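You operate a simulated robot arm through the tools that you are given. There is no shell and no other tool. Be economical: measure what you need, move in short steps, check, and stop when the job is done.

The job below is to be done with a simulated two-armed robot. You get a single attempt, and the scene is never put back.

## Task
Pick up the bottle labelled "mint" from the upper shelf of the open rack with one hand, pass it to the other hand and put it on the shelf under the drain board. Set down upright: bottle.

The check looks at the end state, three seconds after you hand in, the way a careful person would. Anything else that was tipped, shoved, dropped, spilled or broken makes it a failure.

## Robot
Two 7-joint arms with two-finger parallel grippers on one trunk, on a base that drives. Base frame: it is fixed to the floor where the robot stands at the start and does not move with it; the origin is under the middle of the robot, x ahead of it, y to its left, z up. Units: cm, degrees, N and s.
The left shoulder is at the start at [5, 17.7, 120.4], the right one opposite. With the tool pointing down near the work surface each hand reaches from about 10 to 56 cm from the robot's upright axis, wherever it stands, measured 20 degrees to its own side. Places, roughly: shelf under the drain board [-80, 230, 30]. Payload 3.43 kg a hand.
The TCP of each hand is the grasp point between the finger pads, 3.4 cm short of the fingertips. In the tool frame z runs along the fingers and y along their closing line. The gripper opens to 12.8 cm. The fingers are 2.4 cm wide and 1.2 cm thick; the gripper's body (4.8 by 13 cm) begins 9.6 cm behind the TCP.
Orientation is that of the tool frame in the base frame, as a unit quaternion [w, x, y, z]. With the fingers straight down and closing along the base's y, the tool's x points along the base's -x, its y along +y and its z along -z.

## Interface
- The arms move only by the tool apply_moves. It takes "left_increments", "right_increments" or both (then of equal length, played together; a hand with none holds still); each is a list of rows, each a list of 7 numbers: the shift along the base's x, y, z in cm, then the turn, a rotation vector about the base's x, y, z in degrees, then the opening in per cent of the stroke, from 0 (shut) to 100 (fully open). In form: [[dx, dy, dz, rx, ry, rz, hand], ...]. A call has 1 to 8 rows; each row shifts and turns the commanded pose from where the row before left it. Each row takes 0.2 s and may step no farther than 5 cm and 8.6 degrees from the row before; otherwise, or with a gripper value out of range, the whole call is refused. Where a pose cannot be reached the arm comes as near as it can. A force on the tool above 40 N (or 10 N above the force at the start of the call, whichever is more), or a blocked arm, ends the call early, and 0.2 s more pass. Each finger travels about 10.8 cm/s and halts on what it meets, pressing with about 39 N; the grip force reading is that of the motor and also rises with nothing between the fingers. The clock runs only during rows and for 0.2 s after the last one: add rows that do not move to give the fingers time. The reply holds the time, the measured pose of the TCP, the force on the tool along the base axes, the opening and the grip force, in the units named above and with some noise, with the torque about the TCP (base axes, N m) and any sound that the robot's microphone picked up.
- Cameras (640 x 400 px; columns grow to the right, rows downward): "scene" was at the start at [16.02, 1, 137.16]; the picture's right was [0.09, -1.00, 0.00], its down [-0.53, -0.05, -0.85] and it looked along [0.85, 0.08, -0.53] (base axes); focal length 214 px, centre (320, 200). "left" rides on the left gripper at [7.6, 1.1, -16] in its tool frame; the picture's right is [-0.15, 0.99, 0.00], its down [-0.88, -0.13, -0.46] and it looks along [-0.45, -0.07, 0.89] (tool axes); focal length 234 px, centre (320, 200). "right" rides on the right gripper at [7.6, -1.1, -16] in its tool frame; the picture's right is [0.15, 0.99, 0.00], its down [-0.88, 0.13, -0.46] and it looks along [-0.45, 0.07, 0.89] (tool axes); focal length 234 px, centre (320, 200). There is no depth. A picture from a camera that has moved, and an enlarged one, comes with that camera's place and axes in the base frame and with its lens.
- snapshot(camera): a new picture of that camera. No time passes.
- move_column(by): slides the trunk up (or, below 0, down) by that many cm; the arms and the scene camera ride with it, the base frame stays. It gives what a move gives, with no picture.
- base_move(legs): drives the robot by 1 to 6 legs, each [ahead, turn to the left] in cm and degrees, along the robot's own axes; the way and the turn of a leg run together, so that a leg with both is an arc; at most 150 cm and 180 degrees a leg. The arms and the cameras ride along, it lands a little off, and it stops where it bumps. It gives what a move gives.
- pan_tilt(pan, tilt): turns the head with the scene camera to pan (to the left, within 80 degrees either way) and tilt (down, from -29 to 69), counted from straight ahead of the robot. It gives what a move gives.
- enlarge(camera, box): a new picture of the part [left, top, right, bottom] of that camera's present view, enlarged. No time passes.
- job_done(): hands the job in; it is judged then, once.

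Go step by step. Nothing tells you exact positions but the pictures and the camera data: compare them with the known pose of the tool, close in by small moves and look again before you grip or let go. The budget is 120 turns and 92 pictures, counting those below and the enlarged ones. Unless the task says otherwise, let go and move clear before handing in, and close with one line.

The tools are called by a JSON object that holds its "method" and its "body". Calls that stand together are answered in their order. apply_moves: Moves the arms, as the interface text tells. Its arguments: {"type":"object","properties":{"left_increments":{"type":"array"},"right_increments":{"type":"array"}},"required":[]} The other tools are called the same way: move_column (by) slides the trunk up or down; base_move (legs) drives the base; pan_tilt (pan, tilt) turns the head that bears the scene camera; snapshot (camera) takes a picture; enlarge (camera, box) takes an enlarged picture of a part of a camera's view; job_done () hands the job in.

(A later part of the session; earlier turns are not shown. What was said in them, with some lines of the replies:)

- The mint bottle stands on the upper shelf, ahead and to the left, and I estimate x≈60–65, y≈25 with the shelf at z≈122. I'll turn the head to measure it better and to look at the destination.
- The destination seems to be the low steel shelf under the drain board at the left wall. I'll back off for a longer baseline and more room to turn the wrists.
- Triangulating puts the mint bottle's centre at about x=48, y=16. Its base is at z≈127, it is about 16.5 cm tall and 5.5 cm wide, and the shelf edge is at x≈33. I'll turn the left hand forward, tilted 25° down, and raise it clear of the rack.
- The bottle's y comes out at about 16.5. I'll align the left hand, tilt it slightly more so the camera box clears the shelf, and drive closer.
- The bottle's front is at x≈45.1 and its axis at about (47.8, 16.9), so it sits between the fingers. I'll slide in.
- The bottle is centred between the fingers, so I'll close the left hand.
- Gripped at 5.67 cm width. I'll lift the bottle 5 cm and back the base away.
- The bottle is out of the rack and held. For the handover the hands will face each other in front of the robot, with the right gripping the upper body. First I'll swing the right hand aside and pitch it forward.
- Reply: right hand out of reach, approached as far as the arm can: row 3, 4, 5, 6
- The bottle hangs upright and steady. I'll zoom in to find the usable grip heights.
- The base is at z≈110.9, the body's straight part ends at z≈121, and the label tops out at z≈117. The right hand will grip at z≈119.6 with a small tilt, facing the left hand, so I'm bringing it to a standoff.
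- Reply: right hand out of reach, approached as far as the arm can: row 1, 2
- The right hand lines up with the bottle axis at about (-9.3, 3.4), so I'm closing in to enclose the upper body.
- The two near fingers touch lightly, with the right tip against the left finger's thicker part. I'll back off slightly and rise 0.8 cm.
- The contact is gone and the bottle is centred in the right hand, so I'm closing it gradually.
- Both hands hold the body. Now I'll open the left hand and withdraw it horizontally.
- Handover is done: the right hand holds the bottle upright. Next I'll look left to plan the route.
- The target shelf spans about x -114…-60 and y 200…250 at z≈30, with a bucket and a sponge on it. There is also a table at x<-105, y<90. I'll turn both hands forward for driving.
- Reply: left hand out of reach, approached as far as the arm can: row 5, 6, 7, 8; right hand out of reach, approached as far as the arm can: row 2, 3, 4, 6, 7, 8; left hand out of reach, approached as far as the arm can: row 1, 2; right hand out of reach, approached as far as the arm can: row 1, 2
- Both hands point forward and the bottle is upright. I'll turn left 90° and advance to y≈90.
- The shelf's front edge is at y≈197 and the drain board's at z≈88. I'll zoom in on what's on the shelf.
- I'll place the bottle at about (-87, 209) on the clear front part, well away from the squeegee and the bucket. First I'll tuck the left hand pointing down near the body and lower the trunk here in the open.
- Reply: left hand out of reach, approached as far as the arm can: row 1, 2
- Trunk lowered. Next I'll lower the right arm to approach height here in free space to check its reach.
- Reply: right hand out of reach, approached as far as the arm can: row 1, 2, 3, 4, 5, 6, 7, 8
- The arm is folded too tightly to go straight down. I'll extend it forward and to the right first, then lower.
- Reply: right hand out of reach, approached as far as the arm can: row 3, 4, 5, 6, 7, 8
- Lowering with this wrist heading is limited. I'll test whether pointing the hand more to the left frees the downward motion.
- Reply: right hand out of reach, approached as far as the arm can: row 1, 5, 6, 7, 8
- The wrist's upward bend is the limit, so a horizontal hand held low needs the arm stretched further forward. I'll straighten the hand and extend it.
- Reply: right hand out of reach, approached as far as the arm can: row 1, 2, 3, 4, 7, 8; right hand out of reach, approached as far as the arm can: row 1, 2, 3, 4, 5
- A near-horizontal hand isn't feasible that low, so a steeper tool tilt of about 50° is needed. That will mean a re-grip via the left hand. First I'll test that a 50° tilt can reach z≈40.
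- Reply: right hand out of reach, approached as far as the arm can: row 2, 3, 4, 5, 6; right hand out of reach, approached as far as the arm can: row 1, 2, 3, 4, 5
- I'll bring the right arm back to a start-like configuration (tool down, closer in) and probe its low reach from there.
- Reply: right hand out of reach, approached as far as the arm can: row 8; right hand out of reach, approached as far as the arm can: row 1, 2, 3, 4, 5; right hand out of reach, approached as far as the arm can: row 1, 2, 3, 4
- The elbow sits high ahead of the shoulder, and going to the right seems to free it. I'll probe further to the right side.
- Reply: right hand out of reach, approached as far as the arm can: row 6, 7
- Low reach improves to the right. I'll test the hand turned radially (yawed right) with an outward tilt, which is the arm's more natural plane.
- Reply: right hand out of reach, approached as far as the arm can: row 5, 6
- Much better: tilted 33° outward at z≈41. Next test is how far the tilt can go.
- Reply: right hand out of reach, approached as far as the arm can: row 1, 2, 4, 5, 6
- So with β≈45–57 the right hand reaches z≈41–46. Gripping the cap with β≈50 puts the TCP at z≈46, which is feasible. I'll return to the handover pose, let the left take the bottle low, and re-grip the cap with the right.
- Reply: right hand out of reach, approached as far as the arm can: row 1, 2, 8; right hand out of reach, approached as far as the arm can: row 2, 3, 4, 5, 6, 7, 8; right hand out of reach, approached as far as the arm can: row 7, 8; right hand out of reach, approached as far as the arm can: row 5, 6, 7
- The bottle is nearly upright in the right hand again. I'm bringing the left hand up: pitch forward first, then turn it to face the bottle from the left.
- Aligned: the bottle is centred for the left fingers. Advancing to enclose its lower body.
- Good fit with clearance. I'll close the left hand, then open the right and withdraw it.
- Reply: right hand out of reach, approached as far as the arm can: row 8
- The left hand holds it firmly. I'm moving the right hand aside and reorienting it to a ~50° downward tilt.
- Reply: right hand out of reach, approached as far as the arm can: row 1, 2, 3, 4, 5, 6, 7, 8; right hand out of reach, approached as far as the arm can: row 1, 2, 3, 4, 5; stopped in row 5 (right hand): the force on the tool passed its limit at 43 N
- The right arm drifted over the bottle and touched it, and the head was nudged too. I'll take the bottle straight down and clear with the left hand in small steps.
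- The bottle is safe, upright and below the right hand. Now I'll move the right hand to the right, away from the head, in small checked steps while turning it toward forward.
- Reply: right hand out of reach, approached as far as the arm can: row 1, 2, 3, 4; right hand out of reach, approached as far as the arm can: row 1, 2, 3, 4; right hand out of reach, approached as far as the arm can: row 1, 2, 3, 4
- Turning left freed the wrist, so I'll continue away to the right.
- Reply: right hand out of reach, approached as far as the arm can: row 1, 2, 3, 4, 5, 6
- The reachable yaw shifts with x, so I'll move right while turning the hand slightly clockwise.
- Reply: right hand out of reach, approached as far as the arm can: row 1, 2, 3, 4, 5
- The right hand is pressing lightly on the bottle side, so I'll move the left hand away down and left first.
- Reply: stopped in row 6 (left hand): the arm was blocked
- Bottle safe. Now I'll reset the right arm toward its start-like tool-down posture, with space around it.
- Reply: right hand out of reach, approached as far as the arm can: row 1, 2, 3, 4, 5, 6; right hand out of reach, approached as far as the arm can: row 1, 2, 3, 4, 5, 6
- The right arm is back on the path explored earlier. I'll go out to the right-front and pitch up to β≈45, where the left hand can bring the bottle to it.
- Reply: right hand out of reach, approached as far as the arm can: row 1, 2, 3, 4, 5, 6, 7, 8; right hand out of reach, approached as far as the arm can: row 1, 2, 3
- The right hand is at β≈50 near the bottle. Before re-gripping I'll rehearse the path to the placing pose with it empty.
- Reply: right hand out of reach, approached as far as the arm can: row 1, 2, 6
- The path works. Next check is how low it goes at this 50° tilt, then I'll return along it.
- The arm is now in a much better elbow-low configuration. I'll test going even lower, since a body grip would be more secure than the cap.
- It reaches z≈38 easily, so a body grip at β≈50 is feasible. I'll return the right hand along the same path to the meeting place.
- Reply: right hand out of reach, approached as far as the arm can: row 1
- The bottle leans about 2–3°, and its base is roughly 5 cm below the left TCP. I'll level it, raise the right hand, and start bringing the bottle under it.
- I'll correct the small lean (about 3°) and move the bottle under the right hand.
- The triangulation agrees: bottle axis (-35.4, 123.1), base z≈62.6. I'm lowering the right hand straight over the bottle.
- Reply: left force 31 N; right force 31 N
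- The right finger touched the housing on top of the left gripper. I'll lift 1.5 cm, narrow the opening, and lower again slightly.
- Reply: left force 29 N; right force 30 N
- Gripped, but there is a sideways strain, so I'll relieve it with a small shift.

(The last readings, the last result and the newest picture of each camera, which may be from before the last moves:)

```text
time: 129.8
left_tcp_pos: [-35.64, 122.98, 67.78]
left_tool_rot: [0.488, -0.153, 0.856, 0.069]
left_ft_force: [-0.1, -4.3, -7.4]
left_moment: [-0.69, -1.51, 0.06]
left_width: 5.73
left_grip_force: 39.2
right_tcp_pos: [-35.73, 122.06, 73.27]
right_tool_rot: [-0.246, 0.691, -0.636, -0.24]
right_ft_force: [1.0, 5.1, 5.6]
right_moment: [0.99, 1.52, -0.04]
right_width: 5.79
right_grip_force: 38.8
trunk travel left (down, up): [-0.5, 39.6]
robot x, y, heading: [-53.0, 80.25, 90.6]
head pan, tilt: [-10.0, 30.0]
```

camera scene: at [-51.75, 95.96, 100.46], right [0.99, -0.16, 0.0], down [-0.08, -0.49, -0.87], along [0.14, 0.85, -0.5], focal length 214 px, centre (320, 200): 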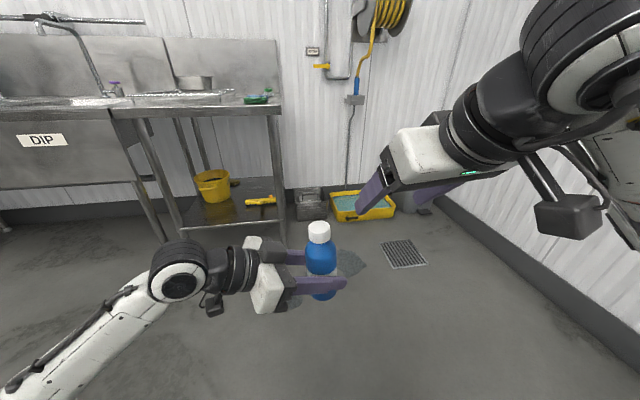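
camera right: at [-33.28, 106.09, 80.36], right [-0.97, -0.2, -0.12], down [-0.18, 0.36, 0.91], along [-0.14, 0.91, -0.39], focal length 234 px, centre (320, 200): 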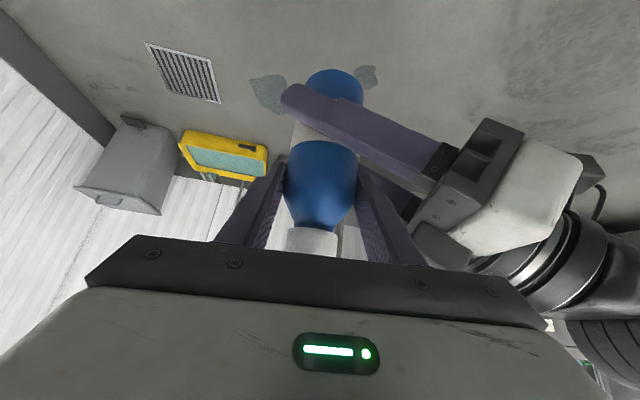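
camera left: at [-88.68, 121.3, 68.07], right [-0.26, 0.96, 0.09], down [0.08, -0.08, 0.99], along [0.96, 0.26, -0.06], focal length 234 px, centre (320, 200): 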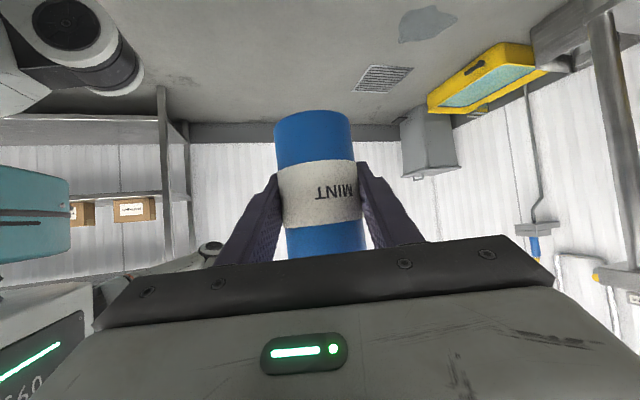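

Strain mostly gone. Now I'll open the left hand and withdraw it left and slightly down.

{"method": "apply_moves", "body": {"left_increments": [[0, 0, 0, 0, 0, 0, 52], [0, 0, 0, 0, 0, 0, 62], [0, 0, 0, 0, 0, 0, 70], [0, 0, 0, 0, 0, 0, 70], [-1.5, -0.5, -0.5, 0, 0, 0, 70], [-2.5, -0.8, -0.6, 0, 0, 0, 70], [-3.5, -1.1, -0.6, 0, 0, 0, 70], [-4, -1.2, 0, 0, 0, 0, 70]]}}

{"method": "snapshot", "body": {"camera": "scene"}}

{"method": "snapshot", "body": {"camera": "right"}}

```text
time: 131.6
left_tcp_pos: [-47.13, 119.19, 66.21]
left_tool_rot: [0.488, -0.152, 0.857, 0.069]
left_ft_force: [0.5, 0.2, 0.5]
left_moment: [0.01, 0.02, -0.01]
left_width: 8.96
left_grip_force: 0.0
right_tcp_pos: [-35.78, 121.96, 73.34]
right_tool_rot: [-0.245, 0.693, -0.634, -0.241]
right_ft_force: [0.0, 0.0, 0.2]
right_moment: [-0.03, -0.02, -0.02]
right_width: 5.7
right_grip_force: 38.7
trunk travel left (down, up): [-0.5, 39.6]
robot x, y, heading: [-53.33, 79.83, 90.6]
head pan, tilt: [-10.0, 30.0]
```

```text
21 pictures are left
camera scene: at [-51.73, 95.97, 100.46], right [0.99, -0.16, 0.0], down [-0.08, -0.49, -0.87], along [0.14, 0.85, -0.5], focal length 214 px, centre (320, 200)
```

scene: 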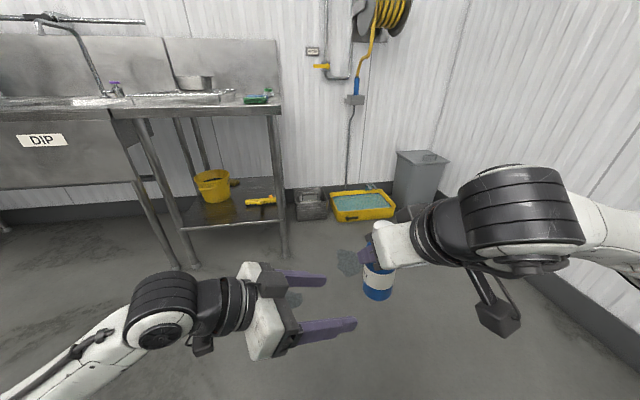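

```text
20 pictures are left
camera right: at [-33.7, 106.03, 80.59], right [-0.97, -0.19, -0.13], down [-0.19, 0.37, 0.91], along [-0.12, 0.91, -0.39], focal length 234 px, centre (320, 200)
```

right: 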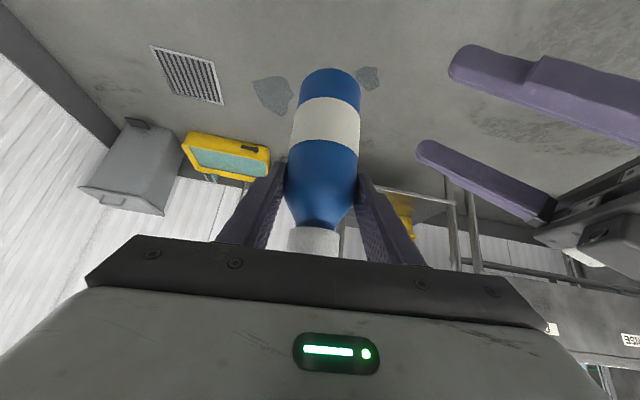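

The right hand now holds the bottle alone with the steeper tilt. I'll retract the left the way it came, and move the right along the rehearsed path to a carrying pose.

{"method": "apply_moves", "body": {"left_increments": [[-4, 1, 1, 0, 0, 0, 70], [-4, 1, 1, 0, 0, 0, 70], [-4, 1, 1, 0, 0, 0, 70], [-4, 1, 1, 0, 0, 0, 70], [-4, 1, 1, 0, 0, 0, 70], [-4, 0, 1, 0, 0, 0, 70], [-4, 0, 1, 0, 0, 0, 70], [-4, 0, 1, 0, 0, 0, 70]], "right_increments": [[3, 0, -0.5, 0, 0, -3, 20], [3, 0, -1, 0, 0, -3, 20], [3, 0, -1.5, 0, 0, -4, 20], [3, 0, -1.5, 0, 0, -5, 20], [3, 0, -1.5, 0, 0, -5, 20], [3, 0, -3, 0, 0, -5, 20], [3, 0, -3, 0, 0, -5, 20], [3, 0, -3, 0, 0, -5, 20]]}}

{"method": "apply_moves", "body": {"left_increments": [[0, 0.5, 0, 0, 0, 8.4, 70], [0, 0.5, 0, 0, 0, 8.4, 70], [0, 0.5, 0, 0, 0, 8.4, 70], [0, 0.5, 0, 0, 0, 8.4, 70], [0, 0.5, 0, 0, 0, 8.4, 70], [0, 0.5, 0, 0, 0, 8.4, 70], [0, 0.5, 0, 0, 0, 8.4, 70], [0, 0.5, 0, 0, 0, 8.4, 70]], "right_increments": [[2, -0.5, -1, 0, 0, -5, 20], [2, -0.5, -1, 0, 0, -5, 20], [1, -1, -0.5, 0, 0, -5, 20], [0, -1, 0, 0, 0, -4, 20], [0, 0, 0, 0, 0, 0, 20], [0, 0, 0, 0, 0, 0, 20], [0, 0, 0, 0, 0, 0, 20], [0, 0, 0, 0, 0, 0, 20]]}}

{"method": "apply_moves", "body": {"left_increments": [[0.8, -2.4, -1.8, -7.4, 0, 0, 70], [0.8, -2.4, -1.8, -7.4, 0, 0, 70], [0.8, -2.4, -1.8, -7.4, 0, 0, 70], [0.8, -2.4, -1.8, -7.4, 0, 0, 70], [0.8, -2.4, -1.8, -7.4, 0, 0, 70], [0.8, -2.4, -1.8, -7.4, 0, 0, 70], [0.8, -2.4, -1.8, -7.4, 0, 0, 70], [0.8, -2.4, -1.8, -7.4, 0, 0, 70]]}}

{"method": "pan_tilt", "body": {"pan": -35, "tilt": 35}}

{"method": "snapshot", "body": {"camera": "scene"}}

```text
time: 133.3
left_tcp_pos: [-79.05, 124.17, 74.18]
left_tool_rot: [0.487, -0.152, 0.857, 0.068]
left_ft_force: [-0.1, 0.9, -0.1]
left_moment: [0.01, 0.0, -0.01]
left_width: 8.95
left_grip_force: 0.0
right_tcp_pos: [-12.05, 122.28, 58.17]
right_tool_rot: [0.307, -0.469, 0.813, 0.156]
right_ft_force: [-0.4, -0.1, 0.4]
right_moment: [-0.04, 0.02, -0.01]
right_width: 5.7
right_grip_force: 38.8
right hand out of reach, approached as far as the arm can: row 3
trunk travel left (down, up): [-0.5, 39.6]
robot x, y, heading: [-53.18, 79.92, 90.4]
head pan, tilt: [-10.0, 30.0]
```

```text
time: 135.2
left_tcp_pos: [-79.0, 128.37, 73.99]
left_tool_rot: [0.368, -0.601, 0.629, 0.328]
left_ft_force: [0.1, -0.2, -0.5]
left_moment: [0.01, -0.01, 0.01]
left_width: 8.95
left_grip_force: 0.0
right_tcp_pos: [-7.04, 119.46, 55.84]
right_tool_rot: [0.328, -0.329, 0.88, 0.103]
right_ft_force: [0.2, -0.6, 0.5]
right_moment: [0.02, -0.01, 0.01]
right_width: 5.69
right_grip_force: 39.3
trunk travel left (down, up): [-0.5, 39.6]
robot x, y, heading: [-53.36, 79.75, 90.4]
head pan, tilt: [-10.0, 30.0]
```

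```text
time: 136.9
left_tcp_pos: [-72.64, 109.1, 59.7]
left_tool_rot: [0.023, -0.705, 0.709, -0.027]
left_ft_force: [-0.4, 0.0, 0.0]
left_moment: [-0.03, 0.01, 0.01]
left_width: 8.95
left_grip_force: 0.0
right_tcp_pos: [-6.96, 119.43, 55.74]
right_tool_rot: [0.327, -0.33, 0.88, 0.103]
right_ft_force: [0.3, -0.1, -0.9]
right_moment: [0.02, 0.02, 0.0]
right_width: 5.71
right_grip_force: 38.8
trunk travel left (down, up): [-0.5, 39.6]
robot x, y, heading: [-53.76, 80.02, 90.6]
head pan, tilt: [-10.0, 30.0]
```

```text
time: 137.8
left_tcp_pos: [-72.7, 109.25, 59.7]
left_tool_rot: [0.025, -0.705, 0.708, -0.026]
left_ft_force: [0.2, -0.3, 0.4]
left_moment: [0.03, -0.02, 0.0]
left_width: 8.97
left_grip_force: 0.1
right_tcp_pos: [-6.91, 119.45, 55.74]
right_tool_rot: [0.327, -0.329, 0.88, 0.103]
right_ft_force: [-0.1, -0.1, -0.3]
right_moment: [-0.02, 0.0, -0.01]
right_width: 5.7
right_grip_force: 39.1
trunk travel left (down, up): [-0.5, 39.6]
robot x, y, heading: [-53.2, 79.83, 90.6]
head pan, tilt: [-35.0, 35.0]
```

```text
19 pictures are left
camera scene: at [-48.24, 94.31, 99.68], right [0.83, -0.56, 0.0], down [-0.32, -0.47, -0.82], along [0.46, 0.68, -0.57], focal length 214 px, centre (320, 200)
```

scene: 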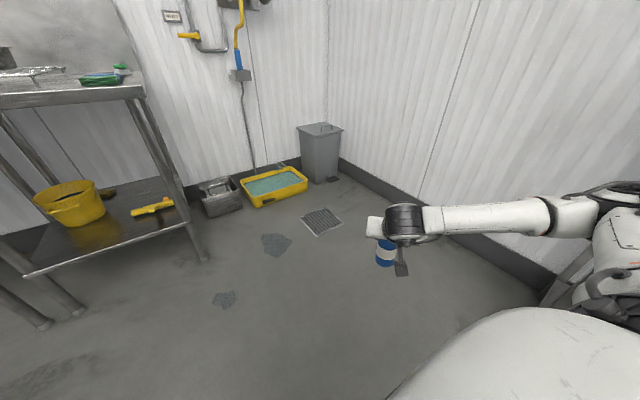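

The carrying pose looks good. I'll drive to a pre-point, turn so the hand points into the shelf, then look.

{"method": "base_move", "body": {"legs": [[0, 12.2], [41, 0], [0, 39.8]]}}

{"method": "snapshot", "body": {"camera": "scene"}}

```text
time: 143.0
left_tcp_pos: [-97.17, 122.86, 59.78]
left_tool_rot: [-0.033, 0.943, -0.332, 0.013]
left_ft_force: [0.6, -0.2, 0.9]
left_moment: [0.0, 0.03, 0.05]
left_width: 8.95
left_grip_force: 0.1
right_tcp_pos: [-64.42, 180.8, 55.9]
right_tool_rot: [-0.249, 0.68, -0.648, -0.236]
right_ft_force: [0.3, -0.3, 0.0]
right_moment: [-0.01, -0.04, 0.0]
right_width: 5.68
right_grip_force: 38.9
trunk travel left (down, up): [-0.5, 39.6]
robot x, y, heading: [-61.79, 120.02, 142.2]
head pan, tilt: [-35.0, 35.0]
```

```text
18 pictures are left
camera scene: at [-70.21, 132.81, 99.68], right [0.96, 0.3, 0.0], down [0.17, -0.55, -0.82], along [-0.24, 0.78, -0.57], focal length 214 px, centre (320, 200)
```

scene: 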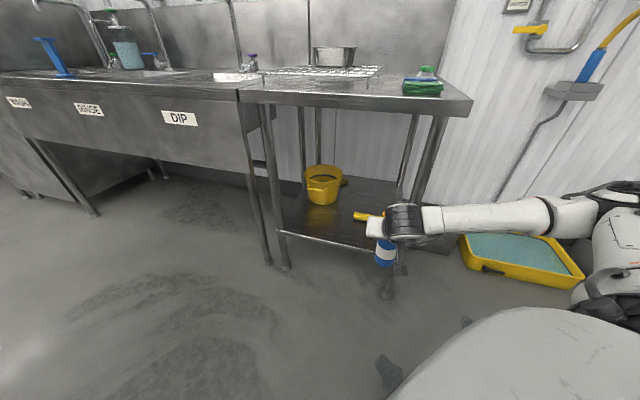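

The shelf measures as expected, but in this stance the elbow would foul the table's right post. Turning back to heading 90, I'll test a more forward-pointing low pose that keeps the elbow clear of the table.

{"method": "base_move", "body": {"legs": [[0, -52]]}}

{"method": "apply_moves", "body": {"right_increments": [[-1.5, 1, 0, 0, 0, 6, 20], [-1.5, 1, 0, 0, 0, 6, 20], [-1.5, 1, 0, 0, 0, 6, 20], [-1.5, 1, 0, 0, 0, 6, 20], [-1.5, 1, 0, 0, 0, 6, 20], [-1.5, 1, 0, 0, 0, 6, 20], [-1.5, 1, 0, 0, 0, 6, 20], [-1.5, 1, 0, 0, 0, 6, 20]]}}

{"method": "apply_moves", "body": {"right_increments": [[0, 0.5, -2, 0, 0, 0, 20], [0, 0.5, -2, 0, 0, 0, 20], [0, 0.5, -2, 0, 0, 0, 20], [0, 0.5, -2, 0, 0, 0, 20], [0, 0.5, -2, 0, 0, 0, 20], [0, 0.5, -2, 0, 0, 0, 20], [0, 0.5, -2, 0, 0, 0, 20]]}}

{"method": "snapshot", "body": {"camera": "scene"}}

```text
time: 145.8
left_tcp_pos: [-81.14, 149.53, 59.65]
left_tool_rot: [0.024, -0.699, 0.714, -0.027]
left_ft_force: [-0.2, 0.0, -0.1]
left_moment: [0.0, 0.01, 0.0]
left_width: 8.99
left_grip_force: 0.0
right_tcp_pos: [-15.29, 158.73, 55.72]
right_tool_rot: [0.328, -0.323, 0.882, 0.101]
right_ft_force: [0.2, -0.8, 1.1]
right_moment: [-0.01, -0.02, 0.03]
right_width: 5.69
right_grip_force: 39.1
trunk travel left (down, up): [-0.5, 39.6]
robot x, y, heading: [-62.1, 120.09, 89.7]
head pan, tilt: [-35.0, 35.0]
```

```text
time: 147.6
left_tcp_pos: [-81.06, 149.58, 59.66]
left_tool_rot: [0.023, -0.699, 0.714, -0.028]
left_ft_force: [-0.2, 0.4, 0.4]
left_moment: [0.01, -0.02, 0.0]
left_width: 8.94
left_grip_force: 0.1
right_tcp_pos: [-27.21, 166.72, 55.84]
right_tool_rot: [0.26, -0.654, 0.674, 0.224]
right_ft_force: [0.4, -0.4, -0.9]
right_moment: [-0.01, -0.04, -0.03]
right_width: 5.67
right_grip_force: 39.5
trunk travel left (down, up): [-0.5, 39.6]
robot x, y, heading: [-62.19, 119.79, 89.4]
head pan, tilt: [-35.0, 35.0]
```

```text
time: 149.2
left_tcp_pos: [-81.16, 149.57, 59.8]
left_tool_rot: [0.022, -0.698, 0.715, -0.028]
left_ft_force: [0.3, 0.3, 0.0]
left_moment: [0.01, 0.02, 0.05]
left_width: 8.98
left_grip_force: 0.1
right_tcp_pos: [-27.32, 170.31, 41.89]
right_tool_rot: [0.259, -0.654, 0.674, 0.226]
right_ft_force: [0.2, -0.3, -0.2]
right_moment: [-0.03, 0.01, 0.0]
right_width: 5.69
right_grip_force: 39.4
trunk travel left (down, up): [-0.5, 39.6]
robot x, y, heading: [-62.15, 120.04, 89.9]
head pan, tilt: [-35.0, 35.0]
```

```text
17 pictures are left
camera scene: at [-56.92, 134.29, 99.68], right [0.82, -0.58, 0.0], down [-0.33, -0.47, -0.82], along [0.47, 0.67, -0.57], focal length 214 px, centre (320, 200)
```

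scene: 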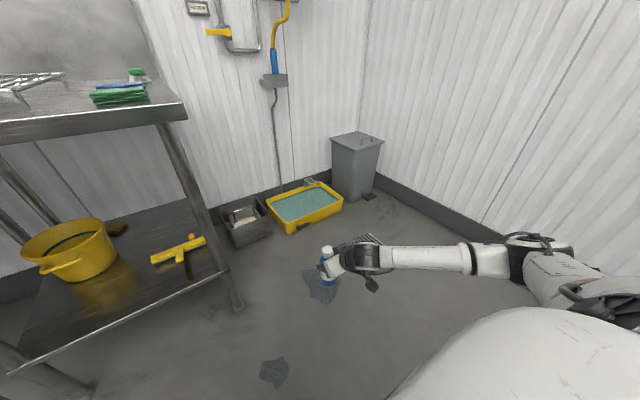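

A forward-pointing low pose works with no limits and keeps the elbow well back. I'll raise to carry height and drive a back-and-forth path to stand in front of the shelf.

{"method": "apply_moves", "body": {"right_increments": [[0, -0.5, 3.5, 0, 0, 0, 20], [0, -0.5, 3.5, 0, 0, 0, 20], [0, -0.5, 3.5, 0, 0, 0, 20]]}}

{"method": "base_move", "body": {"legs": [[0, -15], [-22, 0], [0, 57], [42, 0], [0, -24]]}}

{"method": "pan_tilt", "body": {"pan": -20, "tilt": 30}}

{"method": "snapshot", "body": {"camera": "scene"}}

```text
time: 150.0
left_tcp_pos: [-81.11, 149.54, 59.67]
left_tool_rot: [0.024, -0.699, 0.714, -0.027]
left_ft_force: [0.0, 0.8, -0.6]
left_moment: [-0.03, -0.01, -0.01]
left_width: 9.0
left_grip_force: 0.0
right_tcp_pos: [-27.33, 168.92, 52.21]
right_tool_rot: [0.258, -0.654, 0.674, 0.226]
right_ft_force: [-0.5, 0.0, -0.4]
right_moment: [-0.01, 0.0, 0.0]
right_width: 5.67
right_grip_force: 39.5
trunk travel left (down, up): [-0.5, 39.6]
robot x, y, heading: [-61.79, 120.22, 89.5]
head pan, tilt: [-35.0, 35.0]
```

```text
time: 158.5
left_tcp_pos: [-123.83, 151.56, 59.71]
left_tool_rot: [-0.028, 0.809, -0.586, 0.023]
left_ft_force: [0.3, 0.3, -0.1]
left_moment: [0.02, 0.0, 0.0]
left_width: 8.96
left_grip_force: 0.1
right_tcp_pos: [-79.69, 187.8, 52.27]
right_tool_rot: [-0.218, 0.757, -0.556, -0.266]
right_ft_force: [0.4, -0.2, 0.2]
right_moment: [-0.01, 0.02, -0.03]
right_width: 5.68
right_grip_force: 39.8
trunk travel left (down, up): [-0.5, 39.6]
robot x, y, heading: [-96.4, 129.51, 109.0]
head pan, tilt: [-35.0, 35.0]
```

```text
time: 159.2
left_tcp_pos: [-123.94, 151.6, 59.6]
left_tool_rot: [-0.027, 0.809, -0.587, 0.023]
left_ft_force: [-0.2, 0.7, -0.4]
left_moment: [-0.03, -0.01, -0.04]
left_width: 8.98
left_grip_force: 0.2
right_tcp_pos: [-79.56, 187.73, 52.28]
right_tool_rot: [-0.217, 0.758, -0.555, -0.267]
right_ft_force: [-0.3, 0.6, -0.4]
right_moment: [-0.06, 0.01, 0.01]
right_width: 5.68
right_grip_force: 38.8
trunk travel left (down, up): [-0.5, 39.6]
robot x, y, heading: [-96.51, 129.69, 109.2]
head pan, tilt: [-20.0, 30.0]
```

```text
16 pictures are left
camera scene: at [-98.28, 145.79, 100.45], right [1.0, -0.02, 0.0], down [-0.01, -0.5, -0.87], along [0.01, 0.87, -0.5], focal length 214 px, centre (320, 200)
```

scene: 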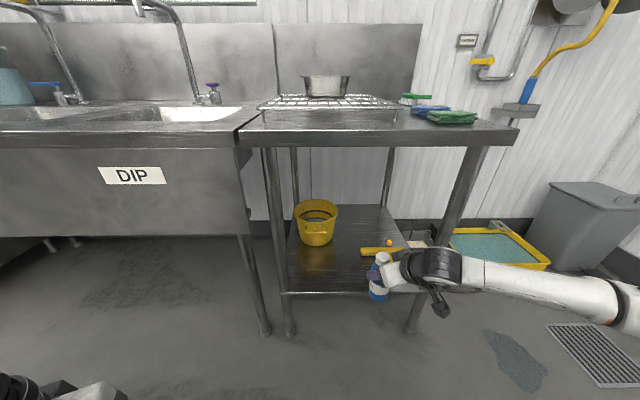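

{"method": "enlarge", "body": {"camera": "scene", "box": [320, 220, 460, 330]}}

```text
3.64 times, centred on (390, 275) of scene
camera zoom: at [-98.28, 145.79, 100.45], right [1.0, -0.02, 0.0], down [-0.01, -0.5, -0.87], along [0.01, 0.87, -0.5], focal length 780 px, centre (66, -73)
```

zoom: 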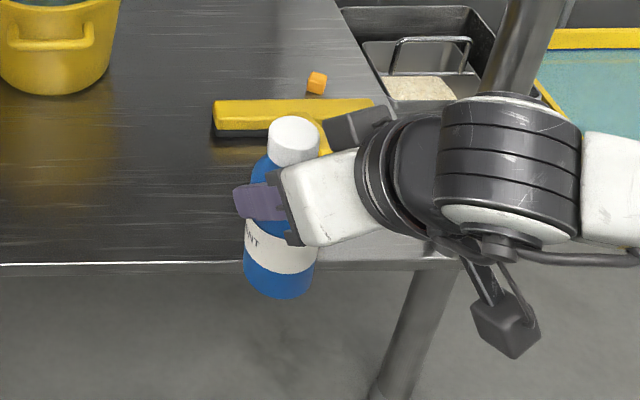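

The bottle hangs nearly upright (about 2° lean), 12 cm above shelf level. A straight 17.5 cm drive should take it to about (-86, 205) over the clear front area.

{"method": "base_move", "body": {"legs": [[17.5, 0]]}}

{"method": "apply_moves", "body": {"right_increments": [[0, 0, -2, 0, 1, 0, 20], [0, 0, -2, 0, 1, 0, 20], [0, 0, -2, 0, 0, 0, 20]]}}

{"method": "snapshot", "body": {"camera": "scene"}}

```text
time: 160.7
left_tcp_pos: [-129.69, 168.09, 59.77]
left_tool_rot: [-0.027, 0.809, -0.587, 0.024]
left_ft_force: [0.4, -0.7, -0.4]
left_moment: [0.0, -0.02, 0.02]
left_width: 8.95
left_grip_force: 0.0
right_tcp_pos: [-85.16, 204.32, 52.28]
right_tool_rot: [-0.218, 0.758, -0.555, -0.266]
right_ft_force: [-0.5, 0.1, 0.8]
right_moment: [-0.06, -0.02, -0.03]
right_width: 5.68
right_grip_force: 39.1
trunk travel left (down, up): [-0.5, 39.6]
robot x, y, heading: [-101.79, 146.25, 109.0]
head pan, tilt: [-20.0, 30.0]
```

```text
time: 161.5
left_tcp_pos: [-129.7, 168.16, 59.73]
left_tool_rot: [-0.028, 0.808, -0.588, 0.022]
left_ft_force: [0.9, 0.3, 0.8]
left_moment: [0.02, 0.03, 0.02]
left_width: 8.95
left_grip_force: 0.1
right_tcp_pos: [-85.32, 204.38, 46.27]
right_tool_rot: [-0.207, 0.753, -0.559, -0.279]
right_ft_force: [1.5, 0.0, 0.4]
right_moment: [-0.06, -0.03, 0.0]
right_width: 5.65
right_grip_force: 39.6
trunk travel left (down, up): [-0.5, 39.6]
robot x, y, heading: [-101.86, 146.47, 109.2]
head pan, tilt: [-20.0, 30.0]
```

```text
14 pictures are left
camera scene: at [-103.98, 162.32, 100.46], right [1.0, -0.02, 0.0], down [-0.01, -0.5, -0.87], along [0.01, 0.87, -0.5], focal length 214 px, centre (320, 200)
```

scene: 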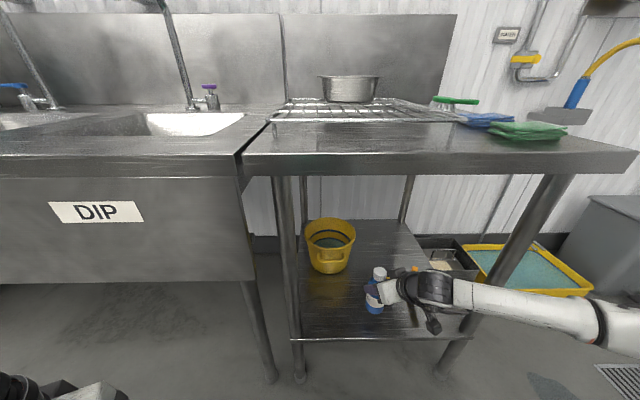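

{"method": "enlarge", "body": {"camera": "scene", "box": [310, 240, 450, 350]}}

{"method": "snapshot", "body": {"camera": "right"}}

```text
3.64 times, centred on (380, 295) of scene
camera zoom: at [-103.98, 162.32, 100.46], right [1.0, -0.02, 0.0], down [-0.01, -0.5, -0.87], along [0.01, 0.87, -0.5], focal length 780 px, centre (102, -146)
```

zoom: 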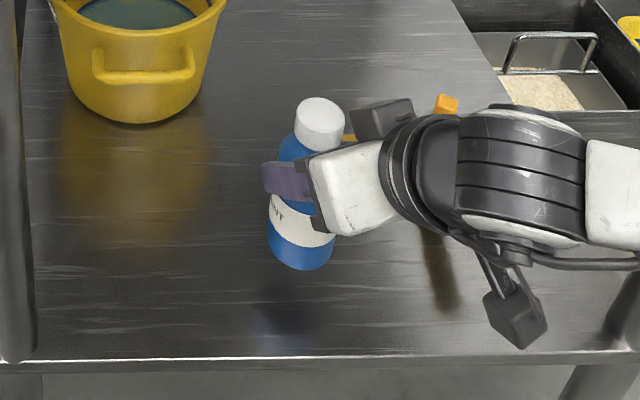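

```text
12 pictures are left
camera right: at [-79.63, 189.17, 53.42], right [-0.92, -0.39, -0.1], down [-0.23, 0.32, 0.92], along [-0.33, 0.86, -0.38], focal length 234 px, centre (320, 200)
```

right: 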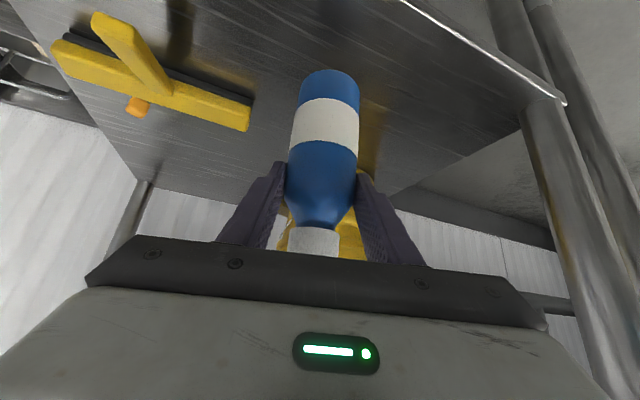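

Base is about 5.5 cm above the shelf over clear surface. Lowering gently.

{"method": "apply_moves", "body": {"right_increments": [[0, 0, -1.2, 0, 0, 0, 20], [0, 0, -1.2, 0, 0, 0, 20], [0, 0, -1, 0, 0, 0, 20], [0, 0, -0.6, 0, 0, 0, 20]]}}

{"method": "apply_moves", "body": {"right_increments": [[0, 0, -0.4, 0, 0, 0, 20], [0, 0, -0.3, 0, 0, 0, 20]]}}

{"method": "enlarge", "body": {"camera": "scene", "box": [310, 240, 450, 350]}}

```text
time: 162.5
left_tcp_pos: [-129.78, 168.14, 59.81]
left_tool_rot: [-0.028, 0.808, -0.588, 0.023]
left_ft_force: [0.0, -0.2, 0.4]
left_moment: [0.01, 0.01, 0.0]
left_width: 8.96
left_grip_force: 0.1
right_tcp_pos: [-85.36, 204.2, 42.25]
right_tool_rot: [-0.207, 0.753, -0.558, -0.279]
right_ft_force: [-0.7, 0.1, -0.4]
right_moment: [-0.02, 0.0, -0.02]
right_width: 5.65
right_grip_force: 39.3
trunk travel left (down, up): [-0.5, 39.6]
robot x, y, heading: [-102.32, 146.67, 108.8]
head pan, tilt: [-20.0, 30.0]
```

```text
time: 163.1
left_tcp_pos: [-129.67, 168.2, 59.66]
left_tool_rot: [-0.028, 0.809, -0.587, 0.023]
left_ft_force: [-0.5, 0.2, -0.6]
left_moment: [0.01, 0.0, -0.01]
left_width: 8.97
left_grip_force: 0.0
right_tcp_pos: [-85.28, 204.28, 41.59]
right_tool_rot: [-0.207, 0.753, -0.559, -0.28]
right_ft_force: [0.0, -0.2, -0.3]
right_moment: [-0.03, 0.02, -0.04]
right_width: 5.65
right_grip_force: 38.4
trunk travel left (down, up): [-0.5, 39.6]
robot x, y, heading: [-101.97, 146.33, 109.0]
head pan, tilt: [-20.0, 30.0]
```

```text
3.64 times, centred on (380, 295) of scene
camera zoom: at [-103.98, 162.33, 100.46], right [1.0, -0.02, 0.0], down [-0.01, -0.5, -0.87], along [0.01, 0.87, -0.5], focal length 780 px, centre (102, -146)
```

zoom: 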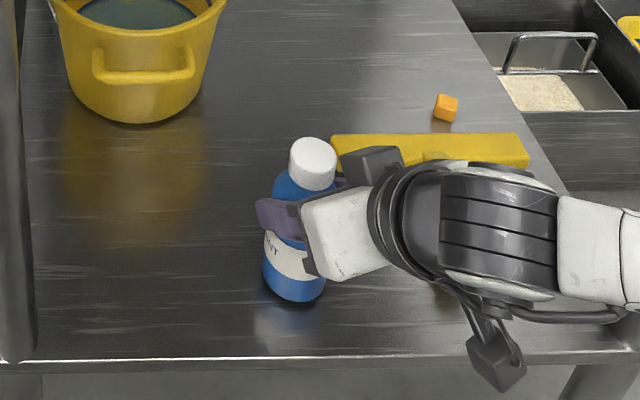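

{"method": "apply_moves", "body": {"right_increments": [[0, 0, -0.3, 0, 0, 0, 20], [0, 0, -0.3, 0, 0, 0, 20], [0, 0, 0, 0, 0, 0, 20]]}}

```text
time: 163.9
left_tcp_pos: [-129.69, 168.14, 59.63]
left_tool_rot: [-0.028, 0.809, -0.587, 0.022]
left_ft_force: [-1.2, 0.1, 0.6]
left_moment: [0.0, 0.0, 0.0]
left_width: 8.98
left_grip_force: 0.0
right_tcp_pos: [-85.36, 204.38, 41.14]
right_tool_rot: [-0.208, 0.753, -0.559, -0.279]
right_ft_force: [-0.8, -1.2, 2.3]
right_moment: [0.05, -0.04, -0.01]
right_width: 5.68
right_grip_force: 38.9
trunk travel left (down, up): [-0.5, 39.6]
robot x, y, heading: [-101.77, 146.5, 109.0]
head pan, tilt: [-20.0, 30.0]
```

{"method": "apply_moves", "body": {"right_increments": [[0, 0, -0.3, 0, 0, 0, 20], [0, 0, 0, 0, 0, 0, 20]]}}

{"method": "enlarge", "body": {"camera": "scene", "box": [310, 240, 450, 350]}}

```text
time: 164.5
left_tcp_pos: [-129.6, 168.11, 59.72]
left_tool_rot: [-0.028, 0.808, -0.588, 0.021]
left_ft_force: [0.7, 0.5, 0.0]
left_moment: [0.04, 0.0, -0.02]
left_width: 8.97
left_grip_force: 0.0
right_tcp_pos: [-85.37, 204.42, 41.02]
right_tool_rot: [-0.209, 0.752, -0.558, -0.281]
right_ft_force: [2.2, -5.3, 20.2]
right_moment: [0.2, 0.05, -0.05]
right_width: 5.64
right_grip_force: 39.4
trunk travel left (down, up): [-0.5, 39.6]
robot x, y, heading: [-101.99, 146.57, 109.0]
head pan, tilt: [-20.0, 30.0]
```

```text
3.64 times, centred on (380, 295) of scene
camera zoom: at [-104.01, 162.16, 100.52], right [1.0, -0.02, 0.0], down [-0.01, -0.5, -0.87], along [0.02, 0.87, -0.5], focal length 780 px, centre (102, -146)
```

zoom: 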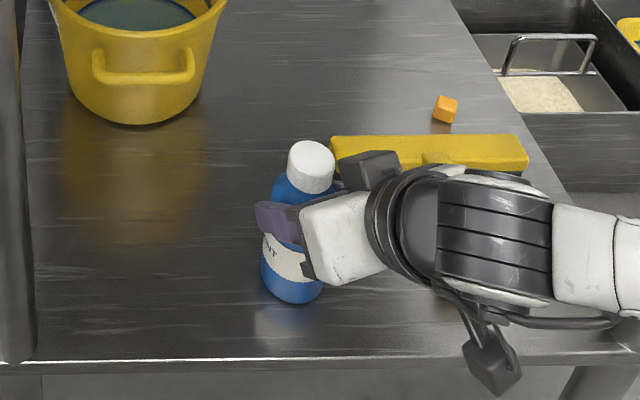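

Firm contact with the shelf. I'll ease the push slightly and open slowly.

{"method": "apply_moves", "body": {"right_increments": [[0, 0, 0.2, 0, 0, 0, 20], [0, 0, 0, 0, 0, 0, 42], [0, 0, 0, 0, 0, 0, 48], [0, 0, 0, 0, 0, 0, 56], [0, 0, 0, 0, 0, 0, 66], [0, 0, 0, 0, 0, 0, 72], [0, 0, 0, 0, 0, 0, 72]]}}

{"method": "snapshot", "body": {"camera": "right"}}

{"method": "enlarge", "body": {"camera": "scene", "box": [310, 240, 450, 350]}}

```text
time: 166.1
left_tcp_pos: [-129.75, 168.15, 59.69]
left_tool_rot: [-0.027, 0.808, -0.588, 0.023]
left_ft_force: [0.5, 0.5, 0.7]
left_moment: [0.02, -0.01, 0.0]
left_width: 8.95
left_grip_force: 0.1
right_tcp_pos: [-85.3, 204.22, 40.88]
right_tool_rot: [-0.207, 0.753, -0.559, -0.279]
right_ft_force: [-0.1, 0.7, -0.1]
right_moment: [0.03, 0.03, -0.02]
right_width: 9.23
right_grip_force: 0.0
trunk travel left (down, up): [-0.5, 39.6]
robot x, y, heading: [-101.92, 146.58, 108.9]
head pan, tilt: [-20.0, 30.0]
```

```text
9 pictures are left
camera right: at [-79.5, 189.15, 48.03], right [-0.92, -0.39, -0.1], down [-0.23, 0.32, 0.92], along [-0.33, 0.86, -0.38], focal length 234 px, centre (320, 200)
```

right: 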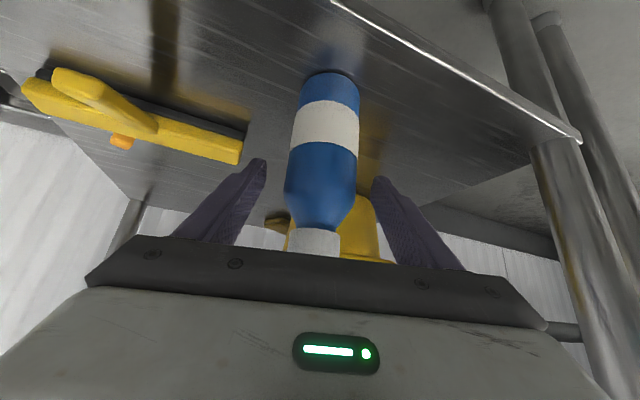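

```text
3.64 times, centred on (380, 295) of scene
camera zoom: at [-103.98, 162.31, 100.46], right [1.0, -0.02, 0.0], down [-0.01, -0.5, -0.87], along [0.01, 0.87, -0.5], focal length 780 px, centre (102, -146)
```

zoom: 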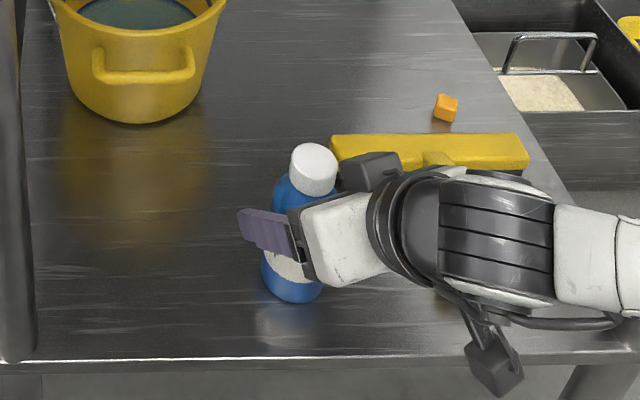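

The bottle stands free. I'll retreat along the tool axis, then back the base away.

{"method": "apply_moves", "body": {"right_increments": [[0.3, -1.1, 1.2, 0, 0, 0, 72], [0.4, -1.6, 1.6, 0, 0, 0, 72], [0.5, -1.9, 1.9, 0, 0, 0, 72], [0.5, -2.2, 1.5, 0, 0, 0, 72]]}}

{"method": "snapshot", "body": {"camera": "scene"}}

```text
time: 167.1
left_tcp_pos: [-129.63, 168.19, 59.66]
left_tool_rot: [-0.027, 0.808, -0.588, 0.023]
left_ft_force: [-0.7, 0.2, 0.1]
left_moment: [-0.03, 0.01, -0.02]
left_width: 8.98
left_grip_force: 0.0
right_tcp_pos: [-83.53, 197.5, 47.16]
right_tool_rot: [-0.207, 0.753, -0.559, -0.279]
right_ft_force: [0.2, 0.4, 0.4]
right_moment: [-0.01, -0.02, 0.01]
right_width: 9.22
right_grip_force: 0.1
trunk travel left (down, up): [-0.5, 39.6]
robot x, y, heading: [-101.75, 146.46, 109.1]
head pan, tilt: [-20.0, 30.0]
```

```text
7 pictures are left
camera scene: at [-103.99, 162.31, 100.46], right [1.0, -0.02, 0.0], down [-0.01, -0.5, -0.87], along [0.01, 0.87, -0.5], focal length 214 px, centre (320, 200)
```

scene: 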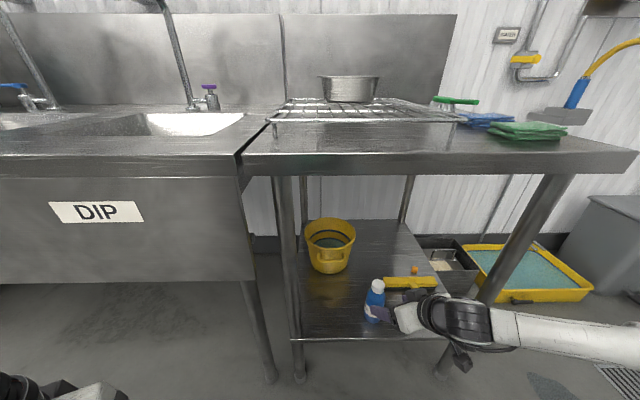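

{"method": "base_move", "body": {"legs": [[-16, 0]]}}

{"method": "enlarge", "body": {"camera": "scene", "box": [260, 170, 460, 320]}}

```text
time: 168.6
left_tcp_pos: [-124.62, 153.1, 59.66]
left_tool_rot: [-0.027, 0.81, -0.585, 0.023]
left_ft_force: [-0.4, 0.2, 0.4]
left_moment: [0.0, 0.0, 0.01]
left_width: 8.97
left_grip_force: 0.0
right_tcp_pos: [-78.61, 182.47, 47.23]
right_tool_rot: [-0.207, 0.754, -0.558, -0.28]
right_ft_force: [0.7, -0.2, -0.2]
right_moment: [-0.01, -0.03, 0.0]
right_width: 9.22
right_grip_force: 0.1
trunk travel left (down, up): [-0.5, 39.6]
robot x, y, heading: [-96.98, 131.75, 109.2]
head pan, tilt: [-20.0, 30.0]
```

```text
2.67 times, centred on (360, 245) of scene
camera zoom: at [-98.85, 147.34, 100.46], right [1.0, -0.01, 0.0], down [-0.01, -0.5, -0.87], along [0.01, 0.87, -0.5], focal length 572 px, centre (213, 80)
```

zoom: 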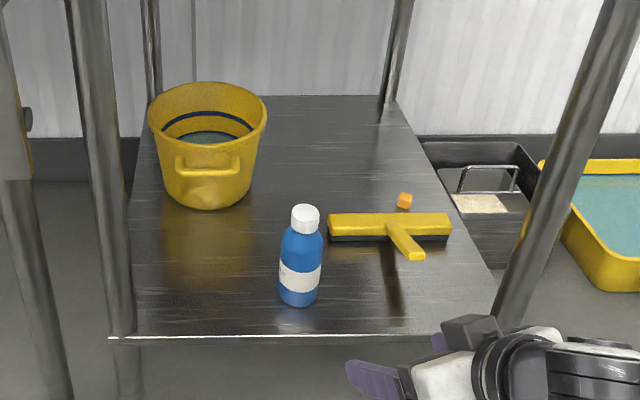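

The mint bottle stands upright on the shelf under the drain board. The other items there look undisturbed and both hands are clear, so I'm handing in.

{"method": "job_done", "body": {}}

```text
The job is handed in.
```

The mint bottle is standing upright on the shelf under the drain board. The left hand picked it up, the right hand set it down, and both hands are clear. On the way it went back to the left hand once so the right could take a steeper grip. The right hand also bumped the bottle lightly, and one arm nudged the robot's own head. My last picture shows nothing else on that shelf disturbed.
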